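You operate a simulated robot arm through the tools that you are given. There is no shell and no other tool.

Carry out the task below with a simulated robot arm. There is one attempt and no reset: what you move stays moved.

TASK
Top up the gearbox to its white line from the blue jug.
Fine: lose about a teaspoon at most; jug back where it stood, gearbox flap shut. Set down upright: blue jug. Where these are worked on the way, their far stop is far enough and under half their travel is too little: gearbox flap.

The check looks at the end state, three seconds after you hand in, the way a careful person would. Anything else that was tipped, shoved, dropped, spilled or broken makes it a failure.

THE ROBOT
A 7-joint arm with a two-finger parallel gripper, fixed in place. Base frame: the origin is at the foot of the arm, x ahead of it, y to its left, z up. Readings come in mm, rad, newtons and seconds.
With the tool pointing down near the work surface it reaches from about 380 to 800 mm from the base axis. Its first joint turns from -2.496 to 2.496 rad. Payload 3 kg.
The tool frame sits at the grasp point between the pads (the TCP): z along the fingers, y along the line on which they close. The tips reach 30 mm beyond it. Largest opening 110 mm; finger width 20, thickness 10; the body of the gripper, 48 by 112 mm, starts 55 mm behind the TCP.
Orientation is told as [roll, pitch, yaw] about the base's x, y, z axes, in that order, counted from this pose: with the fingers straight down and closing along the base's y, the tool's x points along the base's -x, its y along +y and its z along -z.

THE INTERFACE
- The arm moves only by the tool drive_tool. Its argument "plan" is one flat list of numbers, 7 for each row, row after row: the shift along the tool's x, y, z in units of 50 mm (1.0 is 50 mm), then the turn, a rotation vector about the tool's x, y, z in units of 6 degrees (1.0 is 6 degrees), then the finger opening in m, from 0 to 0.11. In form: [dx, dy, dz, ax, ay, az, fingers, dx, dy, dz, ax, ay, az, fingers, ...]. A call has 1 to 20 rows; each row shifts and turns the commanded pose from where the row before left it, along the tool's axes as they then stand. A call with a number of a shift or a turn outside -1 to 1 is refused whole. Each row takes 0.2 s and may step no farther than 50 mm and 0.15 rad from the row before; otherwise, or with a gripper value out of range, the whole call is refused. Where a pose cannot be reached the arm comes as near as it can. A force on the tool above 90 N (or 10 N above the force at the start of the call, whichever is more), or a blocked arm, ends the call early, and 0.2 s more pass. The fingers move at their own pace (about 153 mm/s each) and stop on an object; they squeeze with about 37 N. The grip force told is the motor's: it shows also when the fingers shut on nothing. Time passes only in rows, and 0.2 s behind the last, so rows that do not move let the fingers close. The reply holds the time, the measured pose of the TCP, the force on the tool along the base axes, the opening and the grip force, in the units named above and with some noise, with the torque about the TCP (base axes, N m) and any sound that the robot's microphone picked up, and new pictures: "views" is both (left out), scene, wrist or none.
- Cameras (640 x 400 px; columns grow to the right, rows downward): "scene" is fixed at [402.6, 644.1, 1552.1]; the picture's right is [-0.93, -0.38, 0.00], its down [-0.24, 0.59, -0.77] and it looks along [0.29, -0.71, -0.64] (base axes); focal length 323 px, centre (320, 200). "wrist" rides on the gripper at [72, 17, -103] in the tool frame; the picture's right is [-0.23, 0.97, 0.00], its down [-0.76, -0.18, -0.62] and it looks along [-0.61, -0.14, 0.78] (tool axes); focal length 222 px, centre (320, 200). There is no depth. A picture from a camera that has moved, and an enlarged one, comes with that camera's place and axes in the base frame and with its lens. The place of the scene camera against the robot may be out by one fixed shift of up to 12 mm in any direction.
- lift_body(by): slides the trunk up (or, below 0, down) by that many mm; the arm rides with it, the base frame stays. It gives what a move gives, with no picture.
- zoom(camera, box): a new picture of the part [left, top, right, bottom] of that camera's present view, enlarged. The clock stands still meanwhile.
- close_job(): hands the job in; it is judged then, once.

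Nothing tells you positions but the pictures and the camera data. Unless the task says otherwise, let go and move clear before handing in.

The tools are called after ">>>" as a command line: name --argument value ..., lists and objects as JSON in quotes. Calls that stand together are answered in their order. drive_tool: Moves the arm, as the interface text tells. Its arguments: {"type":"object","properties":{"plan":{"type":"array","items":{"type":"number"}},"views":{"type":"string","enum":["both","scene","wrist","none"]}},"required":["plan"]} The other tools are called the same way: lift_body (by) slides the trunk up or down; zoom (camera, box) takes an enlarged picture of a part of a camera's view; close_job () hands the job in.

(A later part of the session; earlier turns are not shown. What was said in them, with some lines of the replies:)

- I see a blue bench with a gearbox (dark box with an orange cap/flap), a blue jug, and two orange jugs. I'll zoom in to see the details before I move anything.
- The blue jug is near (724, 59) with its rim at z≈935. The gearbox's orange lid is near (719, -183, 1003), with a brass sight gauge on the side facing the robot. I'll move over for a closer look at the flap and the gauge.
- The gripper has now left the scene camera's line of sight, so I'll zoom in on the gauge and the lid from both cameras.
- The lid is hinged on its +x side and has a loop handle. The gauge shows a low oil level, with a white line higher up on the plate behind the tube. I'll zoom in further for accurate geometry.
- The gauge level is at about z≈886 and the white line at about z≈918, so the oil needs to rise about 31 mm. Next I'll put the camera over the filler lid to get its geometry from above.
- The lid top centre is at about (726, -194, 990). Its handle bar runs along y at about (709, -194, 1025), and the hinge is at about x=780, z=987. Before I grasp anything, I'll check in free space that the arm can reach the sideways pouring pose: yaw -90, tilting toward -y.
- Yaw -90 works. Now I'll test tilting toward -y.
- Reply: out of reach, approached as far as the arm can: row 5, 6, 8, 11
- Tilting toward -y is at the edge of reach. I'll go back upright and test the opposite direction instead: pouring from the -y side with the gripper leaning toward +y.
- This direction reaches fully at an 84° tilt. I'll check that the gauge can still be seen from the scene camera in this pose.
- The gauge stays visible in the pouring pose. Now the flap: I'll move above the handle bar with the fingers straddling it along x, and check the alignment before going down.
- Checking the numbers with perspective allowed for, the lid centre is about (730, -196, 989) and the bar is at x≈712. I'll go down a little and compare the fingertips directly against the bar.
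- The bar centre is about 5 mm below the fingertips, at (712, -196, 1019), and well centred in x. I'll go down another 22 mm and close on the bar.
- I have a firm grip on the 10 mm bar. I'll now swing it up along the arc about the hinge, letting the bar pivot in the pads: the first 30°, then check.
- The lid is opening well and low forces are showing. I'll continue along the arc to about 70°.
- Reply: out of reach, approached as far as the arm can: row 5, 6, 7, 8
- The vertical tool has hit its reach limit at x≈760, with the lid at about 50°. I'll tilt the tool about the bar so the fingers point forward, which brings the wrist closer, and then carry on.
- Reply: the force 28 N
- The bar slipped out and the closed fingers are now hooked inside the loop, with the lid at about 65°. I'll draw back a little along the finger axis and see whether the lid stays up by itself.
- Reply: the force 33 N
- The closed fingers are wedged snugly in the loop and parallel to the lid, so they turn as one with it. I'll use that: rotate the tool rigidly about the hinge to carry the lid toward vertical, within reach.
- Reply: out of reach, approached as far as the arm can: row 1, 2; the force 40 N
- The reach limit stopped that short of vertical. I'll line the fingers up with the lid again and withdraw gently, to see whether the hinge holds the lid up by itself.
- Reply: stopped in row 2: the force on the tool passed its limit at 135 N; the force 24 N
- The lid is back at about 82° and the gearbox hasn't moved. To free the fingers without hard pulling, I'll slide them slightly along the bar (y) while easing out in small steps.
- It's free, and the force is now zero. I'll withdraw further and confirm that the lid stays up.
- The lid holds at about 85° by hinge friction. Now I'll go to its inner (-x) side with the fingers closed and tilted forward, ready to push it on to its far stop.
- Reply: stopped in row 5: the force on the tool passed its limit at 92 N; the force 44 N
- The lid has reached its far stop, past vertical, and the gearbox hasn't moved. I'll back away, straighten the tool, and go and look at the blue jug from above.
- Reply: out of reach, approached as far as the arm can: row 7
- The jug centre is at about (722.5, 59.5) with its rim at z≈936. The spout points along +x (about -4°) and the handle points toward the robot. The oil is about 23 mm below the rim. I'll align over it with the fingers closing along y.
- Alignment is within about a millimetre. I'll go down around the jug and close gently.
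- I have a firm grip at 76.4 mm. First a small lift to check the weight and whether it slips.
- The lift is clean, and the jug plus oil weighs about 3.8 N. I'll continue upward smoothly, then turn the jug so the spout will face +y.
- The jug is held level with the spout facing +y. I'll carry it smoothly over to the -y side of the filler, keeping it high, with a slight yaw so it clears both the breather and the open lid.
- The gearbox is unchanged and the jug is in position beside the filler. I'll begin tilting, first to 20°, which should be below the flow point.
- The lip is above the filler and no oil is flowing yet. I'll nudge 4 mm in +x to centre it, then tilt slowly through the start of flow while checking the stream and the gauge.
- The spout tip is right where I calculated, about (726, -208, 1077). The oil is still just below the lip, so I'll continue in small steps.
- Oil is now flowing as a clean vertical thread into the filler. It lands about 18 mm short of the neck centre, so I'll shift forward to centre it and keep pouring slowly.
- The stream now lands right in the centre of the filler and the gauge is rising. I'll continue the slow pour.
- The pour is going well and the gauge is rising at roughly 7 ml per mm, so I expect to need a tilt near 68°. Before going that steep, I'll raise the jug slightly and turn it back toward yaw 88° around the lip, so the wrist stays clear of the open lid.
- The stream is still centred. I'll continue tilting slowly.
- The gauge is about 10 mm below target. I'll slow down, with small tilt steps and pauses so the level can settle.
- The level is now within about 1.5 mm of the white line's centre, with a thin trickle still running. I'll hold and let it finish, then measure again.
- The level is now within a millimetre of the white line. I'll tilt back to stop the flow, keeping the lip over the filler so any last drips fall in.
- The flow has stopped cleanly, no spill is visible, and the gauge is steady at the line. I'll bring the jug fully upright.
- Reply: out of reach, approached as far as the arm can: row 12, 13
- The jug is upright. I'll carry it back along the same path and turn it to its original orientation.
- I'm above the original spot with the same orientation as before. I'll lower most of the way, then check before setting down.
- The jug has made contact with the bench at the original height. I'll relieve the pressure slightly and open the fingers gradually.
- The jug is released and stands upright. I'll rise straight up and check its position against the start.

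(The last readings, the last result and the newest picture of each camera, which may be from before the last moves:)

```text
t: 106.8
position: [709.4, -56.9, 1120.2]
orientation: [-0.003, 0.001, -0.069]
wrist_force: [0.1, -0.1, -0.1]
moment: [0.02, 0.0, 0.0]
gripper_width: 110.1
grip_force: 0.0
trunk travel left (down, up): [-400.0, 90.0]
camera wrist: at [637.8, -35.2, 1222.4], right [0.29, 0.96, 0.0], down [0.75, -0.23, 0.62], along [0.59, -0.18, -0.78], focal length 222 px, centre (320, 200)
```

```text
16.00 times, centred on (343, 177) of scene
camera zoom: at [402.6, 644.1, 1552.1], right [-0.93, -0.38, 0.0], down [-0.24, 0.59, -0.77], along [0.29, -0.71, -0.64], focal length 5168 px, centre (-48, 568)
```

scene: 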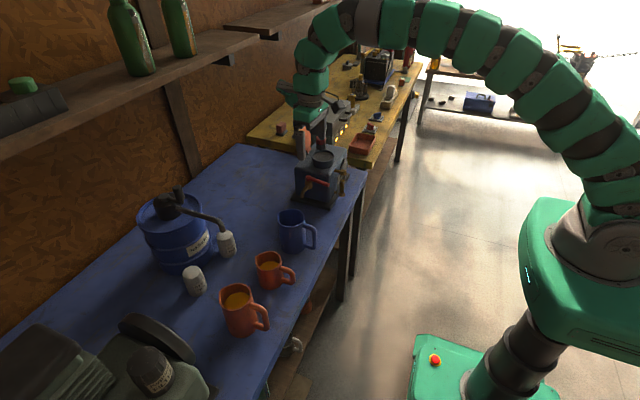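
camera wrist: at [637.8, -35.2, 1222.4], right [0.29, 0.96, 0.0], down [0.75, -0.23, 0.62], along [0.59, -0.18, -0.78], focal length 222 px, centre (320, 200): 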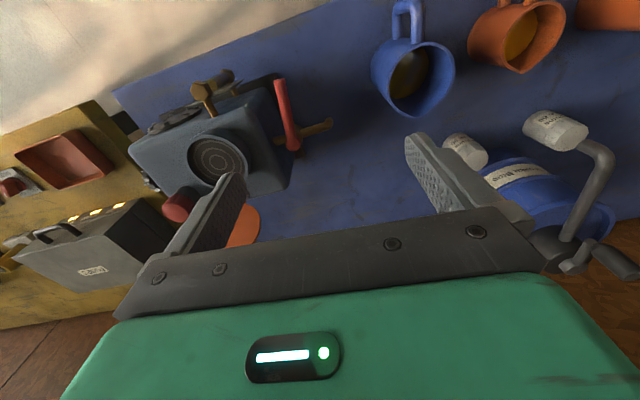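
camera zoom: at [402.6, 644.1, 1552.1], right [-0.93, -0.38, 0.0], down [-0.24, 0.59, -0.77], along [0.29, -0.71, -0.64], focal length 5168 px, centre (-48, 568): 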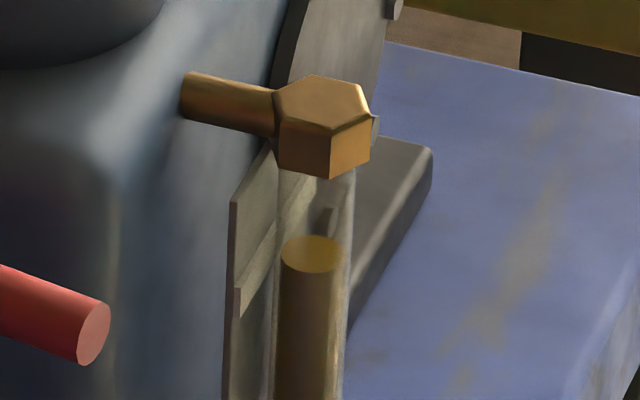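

The jug is back within about a millimetre or two of where it stood. Before shutting the flap, I'll bring the wrist camera down level with the gauge to check the oil against the white line directly.

>>> drive_tool --plan '[0.74, -0.56, 0, 0, 0, -0.134, 0.11, 0.74, -0.56, 0, 0, 0, -0.134, 0.11, 0.74, -0.56, 0, 0, 0, -0.134, 0.11, 0.74, -0.56, 0, 0, 0, -0.134, 0.11, 0.74, -0.56, 0, 0, 0, -0.134, 0.11, 0, 0, 0, 0, -0.926, 0, 0.06, 0, 0, 0, 0, -0.926, 0, 0.06, 0, 0, 0, 0, -0.926, 0, 0.06, 0, 0, 0, 0, -0.926, 0, 0.06, 0, 0, 0, 0, -0.926, 0, 0.06, 0, 0, 0, 0, -0.926, 0, 0.06, 0, 0, 0, 0, -0.926, 0, 0.06, 0, 0, 0, 0, -0.926, 0, 0.06, 0, 0, 0, 0, -0.926, 0, 0.06]' --views "wrist"

```text
t: 109.8
position: [520.3, -188.2, 1119.5]
orientation: [0.0, -0.875, 0.002]
wrist_force: [0.0, -0.4, 0.6]
moment: [-0.01, -0.02, -0.03]
gripper_width: 59.9
grip_force: 0.2
trunk travel left (down, up): [-400.0, 90.0]
camera wrist: at [394.6, -172.7, 1130.6], right [0.15, 0.97, 0.17], down [0.01, -0.18, 0.98], along [0.99, -0.14, -0.04], focal length 222 px, centre (320, 200)
```

wrist: 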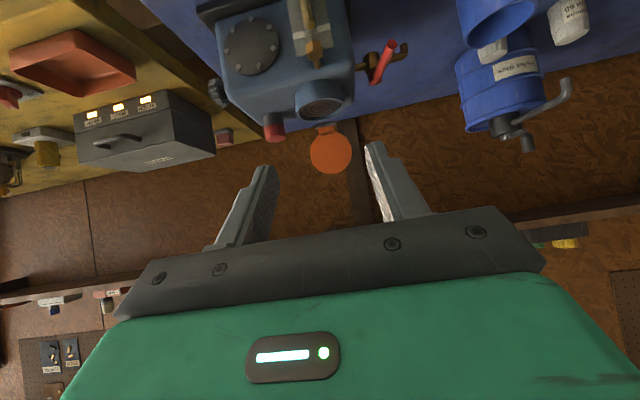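

>>> drive_tool --plan '[0.632, 0, 0.53, 0, 0, 0, 0.08, 0.632, 0, 0.53, 0, 0, 0, 0.08, 0.632, 0, 0.53, 0, 0, 0, 0.08, 0.632, 0, 0.53, 0, 0, 0, 0.08, 0, 0, 0, 0, 0, 0, 0.08]' --views "wrist"

>>> zoom --camera "wrist" --box '[260, 100, 380, 200]'

```text
t: 111.0
position: [522.3, -188.8, 954.4]
orientation: [-0.002, -0.874, 0.002]
wrist_force: [0.4, 0.1, 0.0]
moment: [-0.02, 0.0, -0.01]
gripper_width: 80.1
grip_force: 0.0
trunk travel left (down, up): [-400.0, 90.0]
camera wrist: at [396.4, -171.3, 964.4], right [0.15, 0.97, 0.17], down [0.01, -0.18, 0.98], along [0.99, -0.14, -0.04], focal length 222 px, centre (320, 200)
```

wrist: 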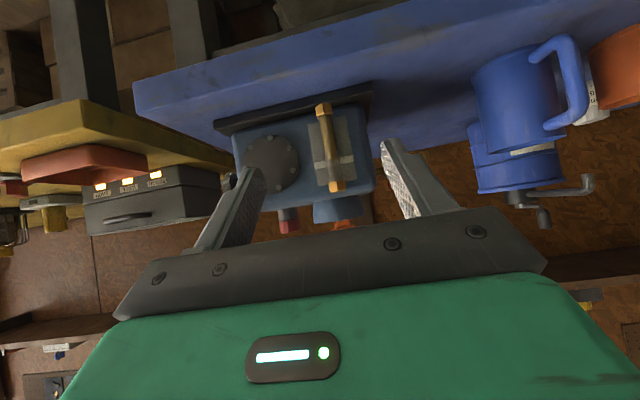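

```text
4.00 times, centred on (320, 150) of wrist
camera zoom: at [396.4, -171.3, 964.4], right [0.15, 0.97, 0.17], down [0.01, -0.18, 0.98], along [0.99, -0.14, -0.04], focal length 888 px, centre (320, 400)
```

zoom: 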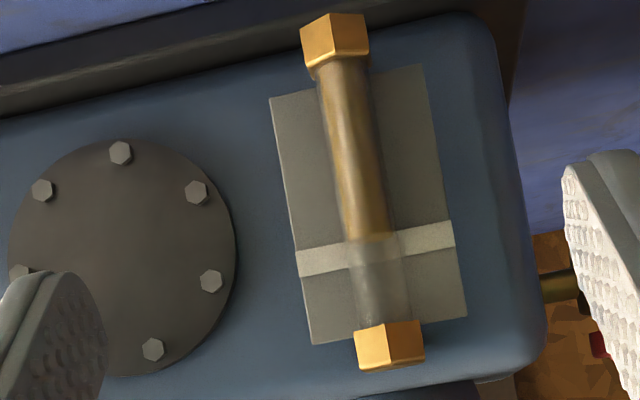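

>>> zoom --camera "wrist" --box '[312, 148, 352, 173]'

```text
16.00 times, centred on (332, 160) of wrist
camera zoom: at [396.4, -171.3, 964.4], right [0.15, 0.97, 0.17], down [0.01, -0.18, 0.98], along [0.99, -0.14, -0.04], focal length 3554 px, centre (128, 832)
```

zoom: 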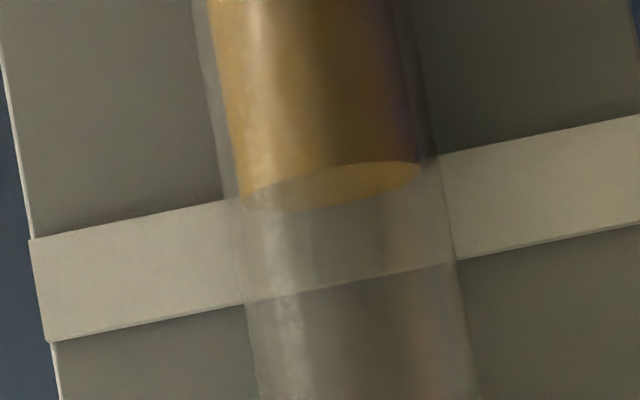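

This close view shows the oil surface sitting inside the white line's band, slightly below its centre. I'll lower the camera until it's level with the line to remove the parallax.

>>> drive_tool --plan '[0.345, 0, 0.289, 0, 0, 0, 0.1, 0.345, 0, 0.289, 0, 0, 0, 0.11, 0, 0, 0, 0, 0, 0, 0.11]' --views "wrist"

>>> zoom --camera "wrist" --box '[312, 180, 352, 205]'

```text
t: 111.8
position: [521.4, -189.5, 910.0]
orientation: [-0.001, -0.872, 0.003]
wrist_force: [0.0, 0.2, 0.6]
moment: [0.0, 0.0, -0.05]
gripper_width: 109.9
grip_force: 0.0
trunk travel left (down, up): [-400.0, 90.0]
camera wrist: at [395.0, -173.2, 920.8], right [0.15, 0.97, 0.17], down [0.01, -0.18, 0.98], along [0.99, -0.14, -0.04], focal length 222 px, centre (320, 200)
```

wrist: 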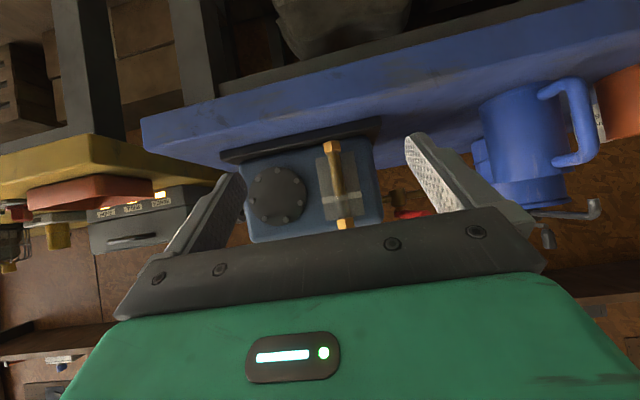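

```text
16.00 times, centred on (332, 192) of wrist
camera zoom: at [395.0, -173.2, 920.8], right [0.15, 0.97, 0.17], down [0.01, -0.18, 0.98], along [0.99, -0.14, -0.04], focal length 3554 px, centre (128, 320)
```

zoom: 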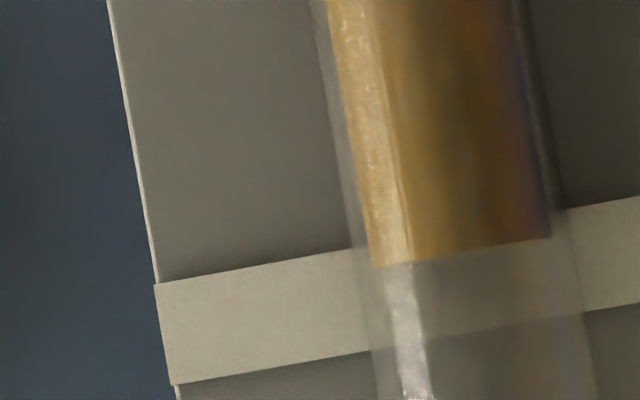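

Viewed level, the oil surface is clearly inside the white line's band, about 2 mm from its centre, so the fill is good. Now I'll shut the flap. I'll go high and over to the far (+x) side of the lid, ready to draw its handle back along the arc.

>>> drive_tool --plan '[-0.704, 0, -0.592, 0, 0, 0, 0.06, -0.704, 0, -0.592, 0, 0, 0, 0.0, -0.704, 0, -0.592, 0, 0, 0, 0.0, -0.704, 0, -0.592, 0, 0, 0, 0.0, -0.704, 0, -0.592, 0, 0, 0, 0.0, 0, 0, 0, 0, 0.9, 0, 0.0, 0, 0, 0, 0, 0.9, 0, 0.0, 0, 0, 0, 0, 0.7, 0, 0.0, -0.758, -0.02, 0.531, 0, 0, 0, 0.0, -0.758, -0.02, 0.531, 0, 0, 0, 0.0, -0.758, -0.02, 0.531, 0, 0, 0, 0.0, -0.758, -0.02, 0.531, 0, 0, 0, 0.0, -0.758, -0.02, 0.531, 0, 0, 0, 0.0, -0.758, -0.02, 0.531, 0, 0, 0, 0.0, 0, 0, 0, 0, 0, 0, 0.0]' --views "wrist"

>>> zoom --camera "scene" --box '[280, 80, 360, 175]'

```text
t: 115.0
position: [801.4, -195.9, 1140.9]
orientation: [-0.002, -0.612, 0.001]
wrist_force: [-0.5, 0.0, 0.6]
moment: [0.03, 0.03, -0.01]
gripper_width: 0.0
grip_force: 37.0
trunk travel left (down, up): [-400.0, 90.0]
camera wrist: at [681.3, -179.3, 1183.3], right [0.19, 0.97, 0.13], down [0.27, -0.18, 0.95], along [0.95, -0.14, -0.29], focal length 222 px, centre (320, 200)
```

wrist: 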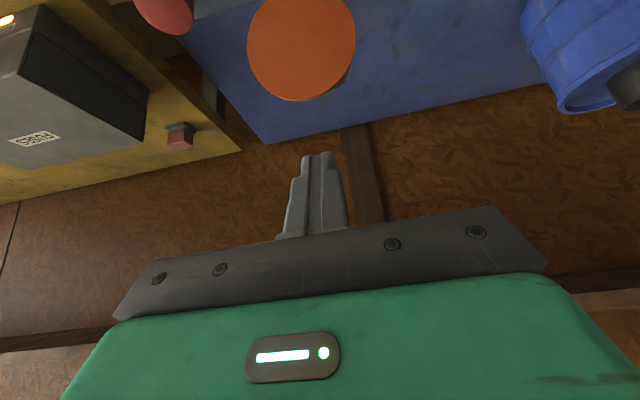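

```text
4.21 times, centred on (320, 128) of scene
camera zoom: at [402.6, 644.1, 1552.1], right [-0.93, -0.38, 0.0], down [-0.24, 0.59, -0.77], along [0.29, -0.71, -0.64], focal length 1360 px, centre (320, 505)
```

zoom: 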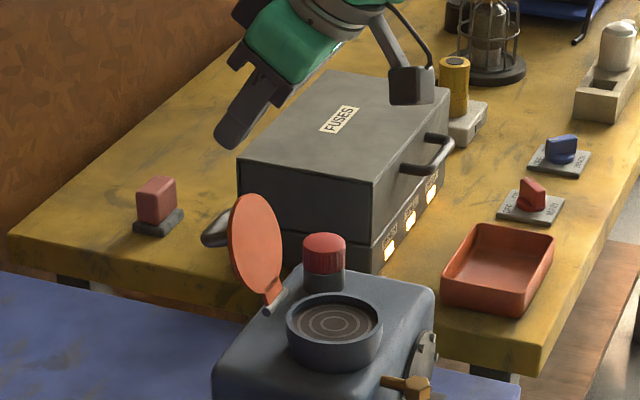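

>>> drive_tool --plan '[-0.688, 0, 0.482, 0, 0, 0, 0.0, 0.275, 0, 0.393, 0, 0, 0, 0.0, 0.275, 0, 0.393, 0, 0, 0, 0.0, 0.275, 0, 0.393, 0, 0, 0, 0.0, 0, 0, 0, 0, 0, 0, 0.0]' --views "wrist"

>>> zoom --camera "scene" --box '[280, 90, 360, 175]'

```text
t: 116.2
position: [841.7, -194.8, 1068.1]
orientation: [-0.003, -0.611, 0.003]
wrist_force: [-0.1, -0.3, -1.3]
moment: [-0.03, 0.01, 0.02]
gripper_width: 0.0
grip_force: 37.0
trunk travel left (down, up): [-400.0, 90.0]
camera wrist: at [722.8, -178.1, 1111.1], right [0.19, 0.97, 0.13], down [0.27, -0.18, 0.95], along [0.95, -0.14, -0.29], focal length 222 px, centre (320, 200)
```

wrist: 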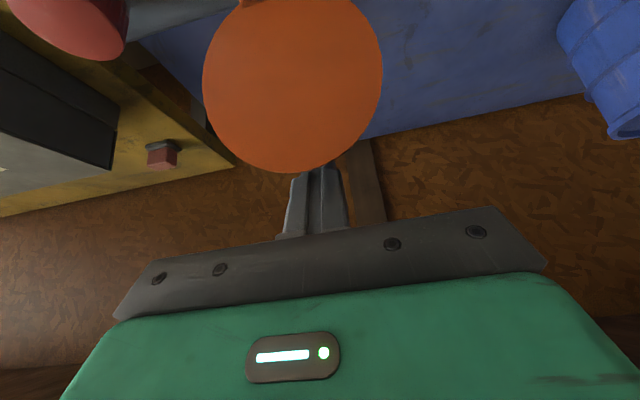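

```text
4.71 times, centred on (320, 132) of scene
camera zoom: at [402.6, 644.1, 1552.1], right [-0.93, -0.38, 0.0], down [-0.24, 0.59, -0.77], along [0.29, -0.71, -0.64], focal length 1520 px, centre (320, 518)
```

zoom: 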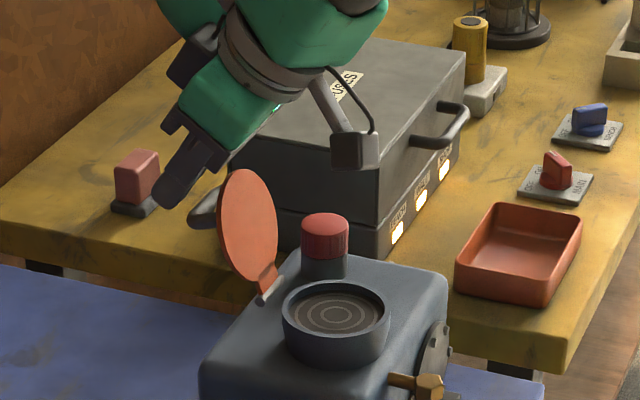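

The fingertips are behind the handle bar. I'll draw back to touch it and follow the arc to about 70°, then check.

>>> drive_tool --plan '[0.109, 0, -0.096, 0, 0, 0, 0.0, 0.109, 0, -0.096, 0, 0, 0, 0.0, 0.055, 0, -0.12, 0, 0, 0, 0.0, 0.055, 0, -0.12, 0, 0, 0, 0.0, 0.075, 0, -0.107, 0, 0, 0, 0.0, 0.075, 0, -0.107, 0, 0, 0, 0.0, 0.094, 0, -0.094, 0, 0, 0, 0.0, 0.094, 0, -0.094, 0, 0, 0, 0.0, 0, 0, 0, 0, 0, 0, 0.0]' --views "wrist"

>>> zoom --camera "scene" --box '[280, 90, 360, 175]'

```text
t: 118.2
position: [787.7, -197.5, 1082.6]
orientation: [0.0, -0.611, 0.002]
wrist_force: [0.1, -0.3, -0.2]
moment: [0.02, -0.02, -0.01]
gripper_width: 0.0
grip_force: 36.6
trunk travel left (down, up): [-400.0, 90.0]
camera wrist: at [670.0, -179.8, 1125.4], right [0.19, 0.97, 0.13], down [0.27, -0.18, 0.95], along [0.95, -0.14, -0.29], focal length 222 px, centre (320, 200)
```

wrist: 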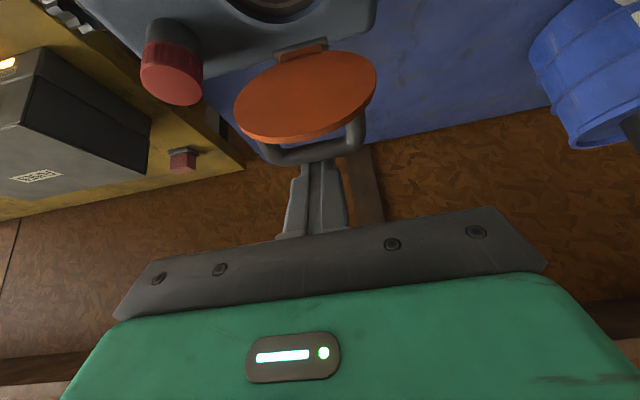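

```text
4.71 times, centred on (320, 132) of scene
camera zoom: at [402.6, 644.1, 1552.1], right [-0.93, -0.38, 0.0], down [-0.24, 0.59, -0.77], along [0.29, -0.71, -0.64], focal length 1520 px, centre (320, 518)
```

zoom: 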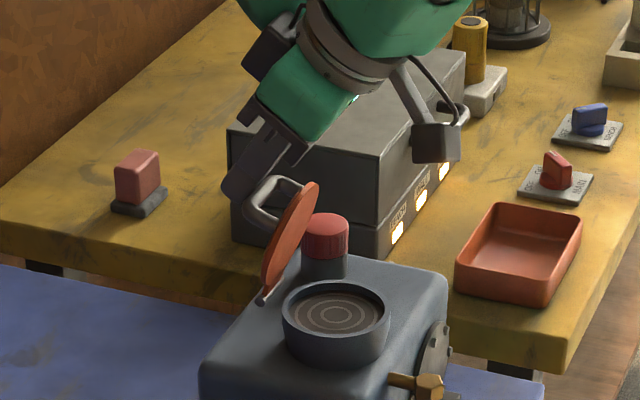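

That works well; the lid is following. I'll continue along the arc toward closed.

>>> drive_tool --plan '[0.107, 0, -0.075, 0, 0, 0, 0.0, 0.107, 0, -0.075, 0, 0, 0, 0.0, 0.119, 0, -0.057, 0, 0, 0, 0.0, 0.119, 0, -0.057, 0, 0, 0, 0.0, 0.127, 0, -0.034, 0, 0, 0, 0.0, 0.127, 0, -0.034, 0, 0, 0, 0.0, 0.131, 0, -0.012, 0, 0, 0, 0.0, 0.131, 0, -0.012, 0, 0, 0, 0.0, 0, 0, 0, 0, 0, 0, 0.0]' --views "wrist"

>>> zoom --camera "scene" --box '[280, 90, 360, 175]'

```text
t: 120.2
position: [738.7, -196.1, 1069.1]
orientation: [-0.001, -0.61, 0.001]
wrist_force: [0.2, 0.1, 0.5]
moment: [-0.01, 0.02, 0.0]
gripper_width: 0.0
grip_force: 36.8
trunk travel left (down, up): [-400.0, 90.0]
camera wrist: at [620.1, -179.8, 1111.8], right [0.19, 0.97, 0.13], down [0.27, -0.18, 0.95], along [0.95, -0.14, -0.29], focal length 222 px, centre (320, 200)
```

wrist: 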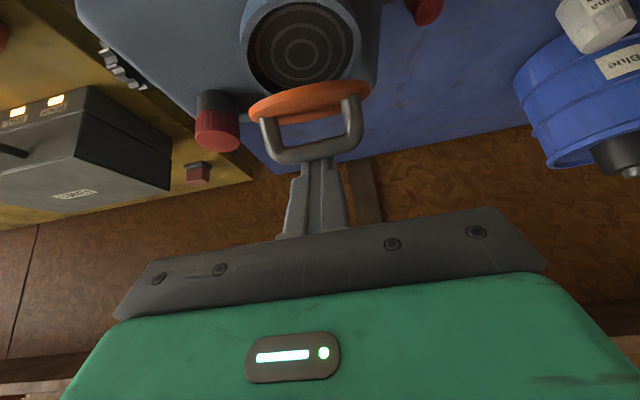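

```text
4.71 times, centred on (320, 132) of scene
camera zoom: at [402.6, 644.1, 1552.1], right [-0.93, -0.38, 0.0], down [-0.24, 0.59, -0.77], along [0.29, -0.71, -0.64], focal length 1520 px, centre (320, 518)
```

zoom: 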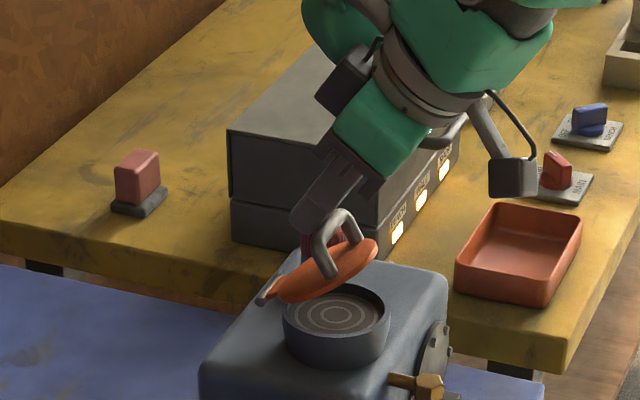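

>>> drive_tool --plan '[0.131, 0, 0.011, 0, 0, 0, 0.0, 0.131, 0, 0.011, 0, 0, 0, 0.0, 0.127, 0, 0.034, 0, 0, 0, 0.0, 0.127, 0, 0.034, 0, 0, 0, 0.0, 0.119, 0, 0.055, 0, 0, 0, 0.0, 0, 0, 0, 0, 0, 0, 0.0]' --views "wrist"

>>> zoom --camera "scene" --box '[290, 110, 350, 175]'

```text
t: 121.6
position: [717.3, -196.5, 1045.5]
orientation: [-0.002, -0.611, 0.001]
wrist_force: [0.1, 0.4, -0.1]
moment: [0.0, -0.01, 0.01]
gripper_width: 0.0
grip_force: 37.2
trunk travel left (down, up): [-400.0, 90.0]
camera wrist: at [598.1, -179.1, 1088.5], right [0.19, 0.97, 0.13], down [0.27, -0.18, 0.95], along [0.95, -0.14, -0.29], focal length 222 px, centre (320, 200)
```

wrist: 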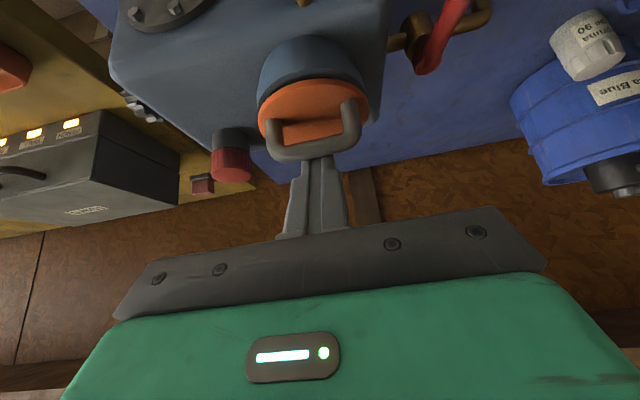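

```text
6.15 times, centred on (320, 142) of scene
camera zoom: at [402.6, 644.1, 1552.1], right [-0.93, -0.38, 0.0], down [-0.24, 0.59, -0.77], along [0.29, -0.71, -0.64], focal length 1988 px, centre (320, 554)
```

zoom: 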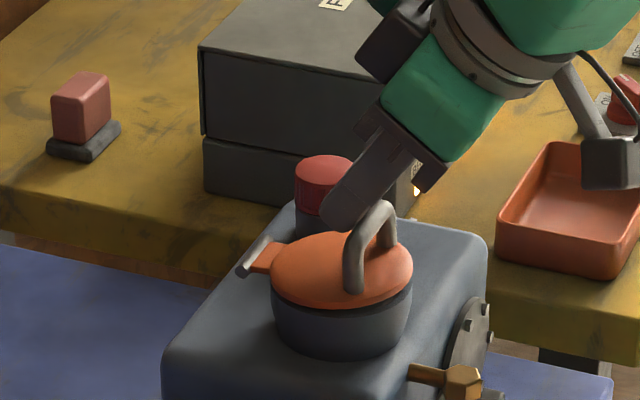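

>>> drive_tool --plan '[0.119, 0, 0.055, 0, 0, 0, 0.0, 0.06, 0, 0.05, 0, 0, 0, 0.0, 0, 0, 0, 0, 0, 0, 0.0]' --views "none"

>>> zoom --camera "scene" --box '[300, 128, 350, 176]'

```text
t: 122.4
position: [714.0, -197.0, 1038.6]
orientation: [-0.003, -0.618, 0.001]
wrist_force: [16.0, 1.7, 24.1]
moment: [0.01, -0.39, 0.01]
gripper_width: 0.1
grip_force: 36.7
trunk travel left (down, up): [-400.0, 90.0]
```

```text
8.33 times, centred on (325, 152) of scene
camera zoom: at [402.6, 644.1, 1552.1], right [-0.93, -0.38, 0.0], down [-0.24, 0.59, -0.77], along [0.29, -0.71, -0.64], focal length 2692 px, centre (278, 600)
```

zoom: 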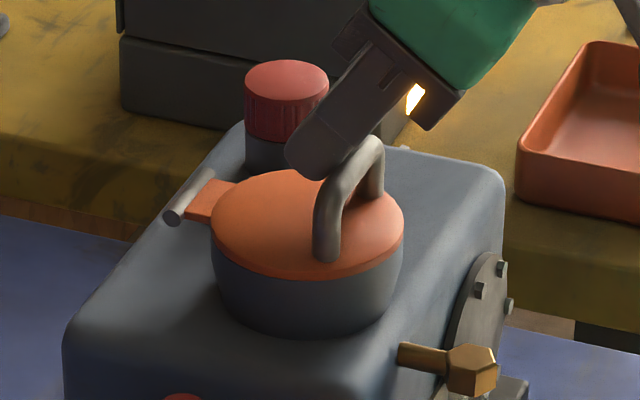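

The lid is fully seated: it presses back with about 24 N and looks the same as at the start. I'll back off the handle gently and withdraw.

>>> drive_tool --plan '[-0.1, 0, 0, 0, 0, 0, 0.0, -0.15, 0, 0, 0, 0, 0, 0.0, 0, 0, -0.4, 0, 0, 0, 0.0, 0, 0, -0.8, 0, 0, 0, 0.0, 0, 0, -0.8, 0, 0, 0, 0.0, 0.3, 0, -0.8, 0, 0, 0, 0.0, 0.5, 0, -0.7, 0, 0, 0, 0.0, 0.5, 0, -0.7, 0, 0, 0, 0.02, 0.5, 0, -0.7, 0, 0, 0, 0.02, 0, 0, 0, 0, 0, 0, 0.02]'

>>> zoom --camera "scene" --box '[260, 120, 380, 260]'

>>> zoom --camera "scene" --box '[300, 128, 350, 176]'

>>> zoom --camera "scene" --box '[334, 166, 350, 198]'

```text
t: 124.6
position: [508.3, -195.7, 1192.0]
orientation: [0.0, -0.612, 0.002]
wrist_force: [0.3, 1.5, 0.5]
moment: [-0.01, 0.02, 0.03]
gripper_width: 19.8
grip_force: 0.1
trunk travel left (down, up): [-400.0, 90.0]
camera wrist: at [390.1, -179.0, 1234.6], right [0.19, 0.97, 0.13], down [0.27, -0.18, 0.95], along [0.95, -0.14, -0.29], focal length 222 px, centre (320, 200)
```

scene: 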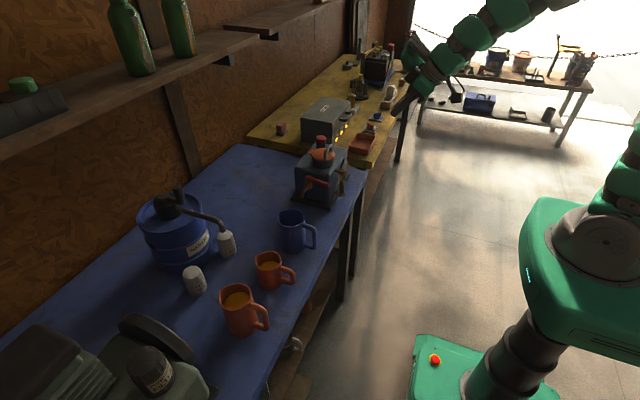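
wrist: 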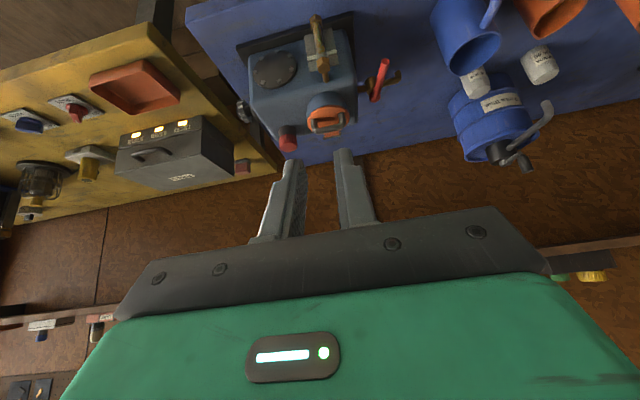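

```text
2.86 times, centred on (320, 190) of scene
camera zoom: at [402.6, 644.1, 1552.1], right [-0.93, -0.38, 0.0], down [-0.24, 0.59, -0.77], along [0.29, -0.71, -0.64], focal length 923 px, centre (320, 229)
```

zoom: 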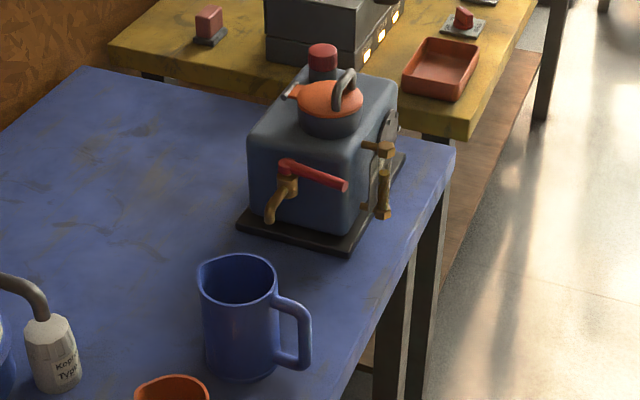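

```text
8.33 times, centred on (325, 152) of scene
camera zoom: at [402.6, 644.1, 1552.1], right [-0.93, -0.38, 0.0], down [-0.24, 0.59, -0.77], along [0.29, -0.71, -0.64], focal length 2692 px, centre (278, 600)
```

zoom: 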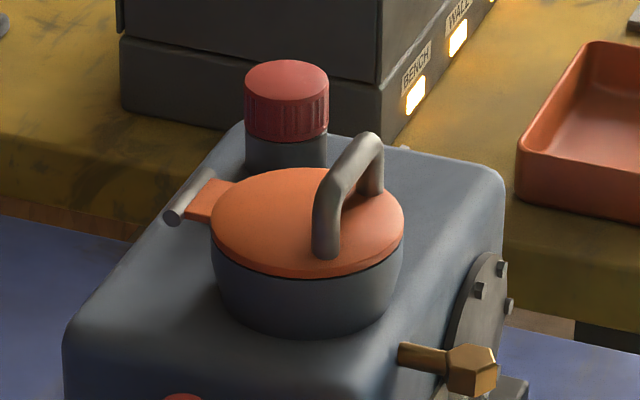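

```text
12.50 times, centred on (342, 182) of scene
camera zoom: at [402.6, 644.1, 1552.1], right [-0.93, -0.38, 0.0], down [-0.24, 0.59, -0.77], along [0.29, -0.71, -0.64], focal length 4037 px, centre (45, 425)
```

zoom: 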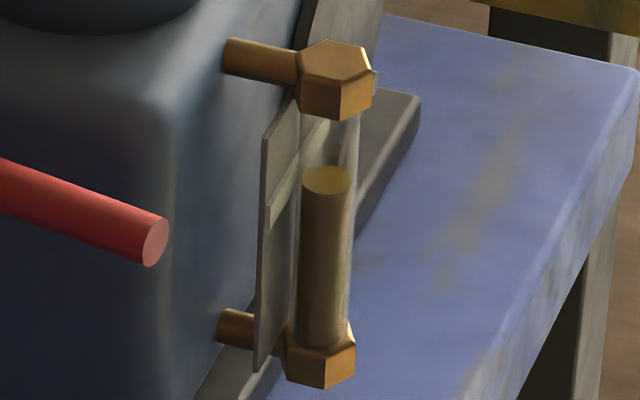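

The flap is shut exactly as at the start, and the oil stands inside the white line's band. The jug is upright back on its spot with no spill visible, the other jugs and the gearbox are undisturbed, and the arm is clear. I'm handing the job in.

>>> close_job

```text
The job is handed in.
```

I topped up the gearbox from the blue jug, and the oil now sits inside the white line. It is about 2 mm below the line's centre; the line is about 8 mm thick. The job is handed in.

- **Oil:** the stream went straight into the filler, and I saw no spill on the bench or gearbox.
- **Blue jug:** it stands upright within about 2 mm of where it was, with its handle turned about 4°.
- **Gearbox flap:** I opened it to its far stop for pouring. It is shut again and looks the same as at the start.
- **Everything else:** the gearbox, drain tap and other jugs look unmoved, and the arm is clear of the bench.

While I was opening the flap, my fingers jammed in its handle and the force on the tool briefly reached 135 N. It touched 92 N again when I pushed the flap to its stop. I checked the gearbox after each and saw no movement or damage.
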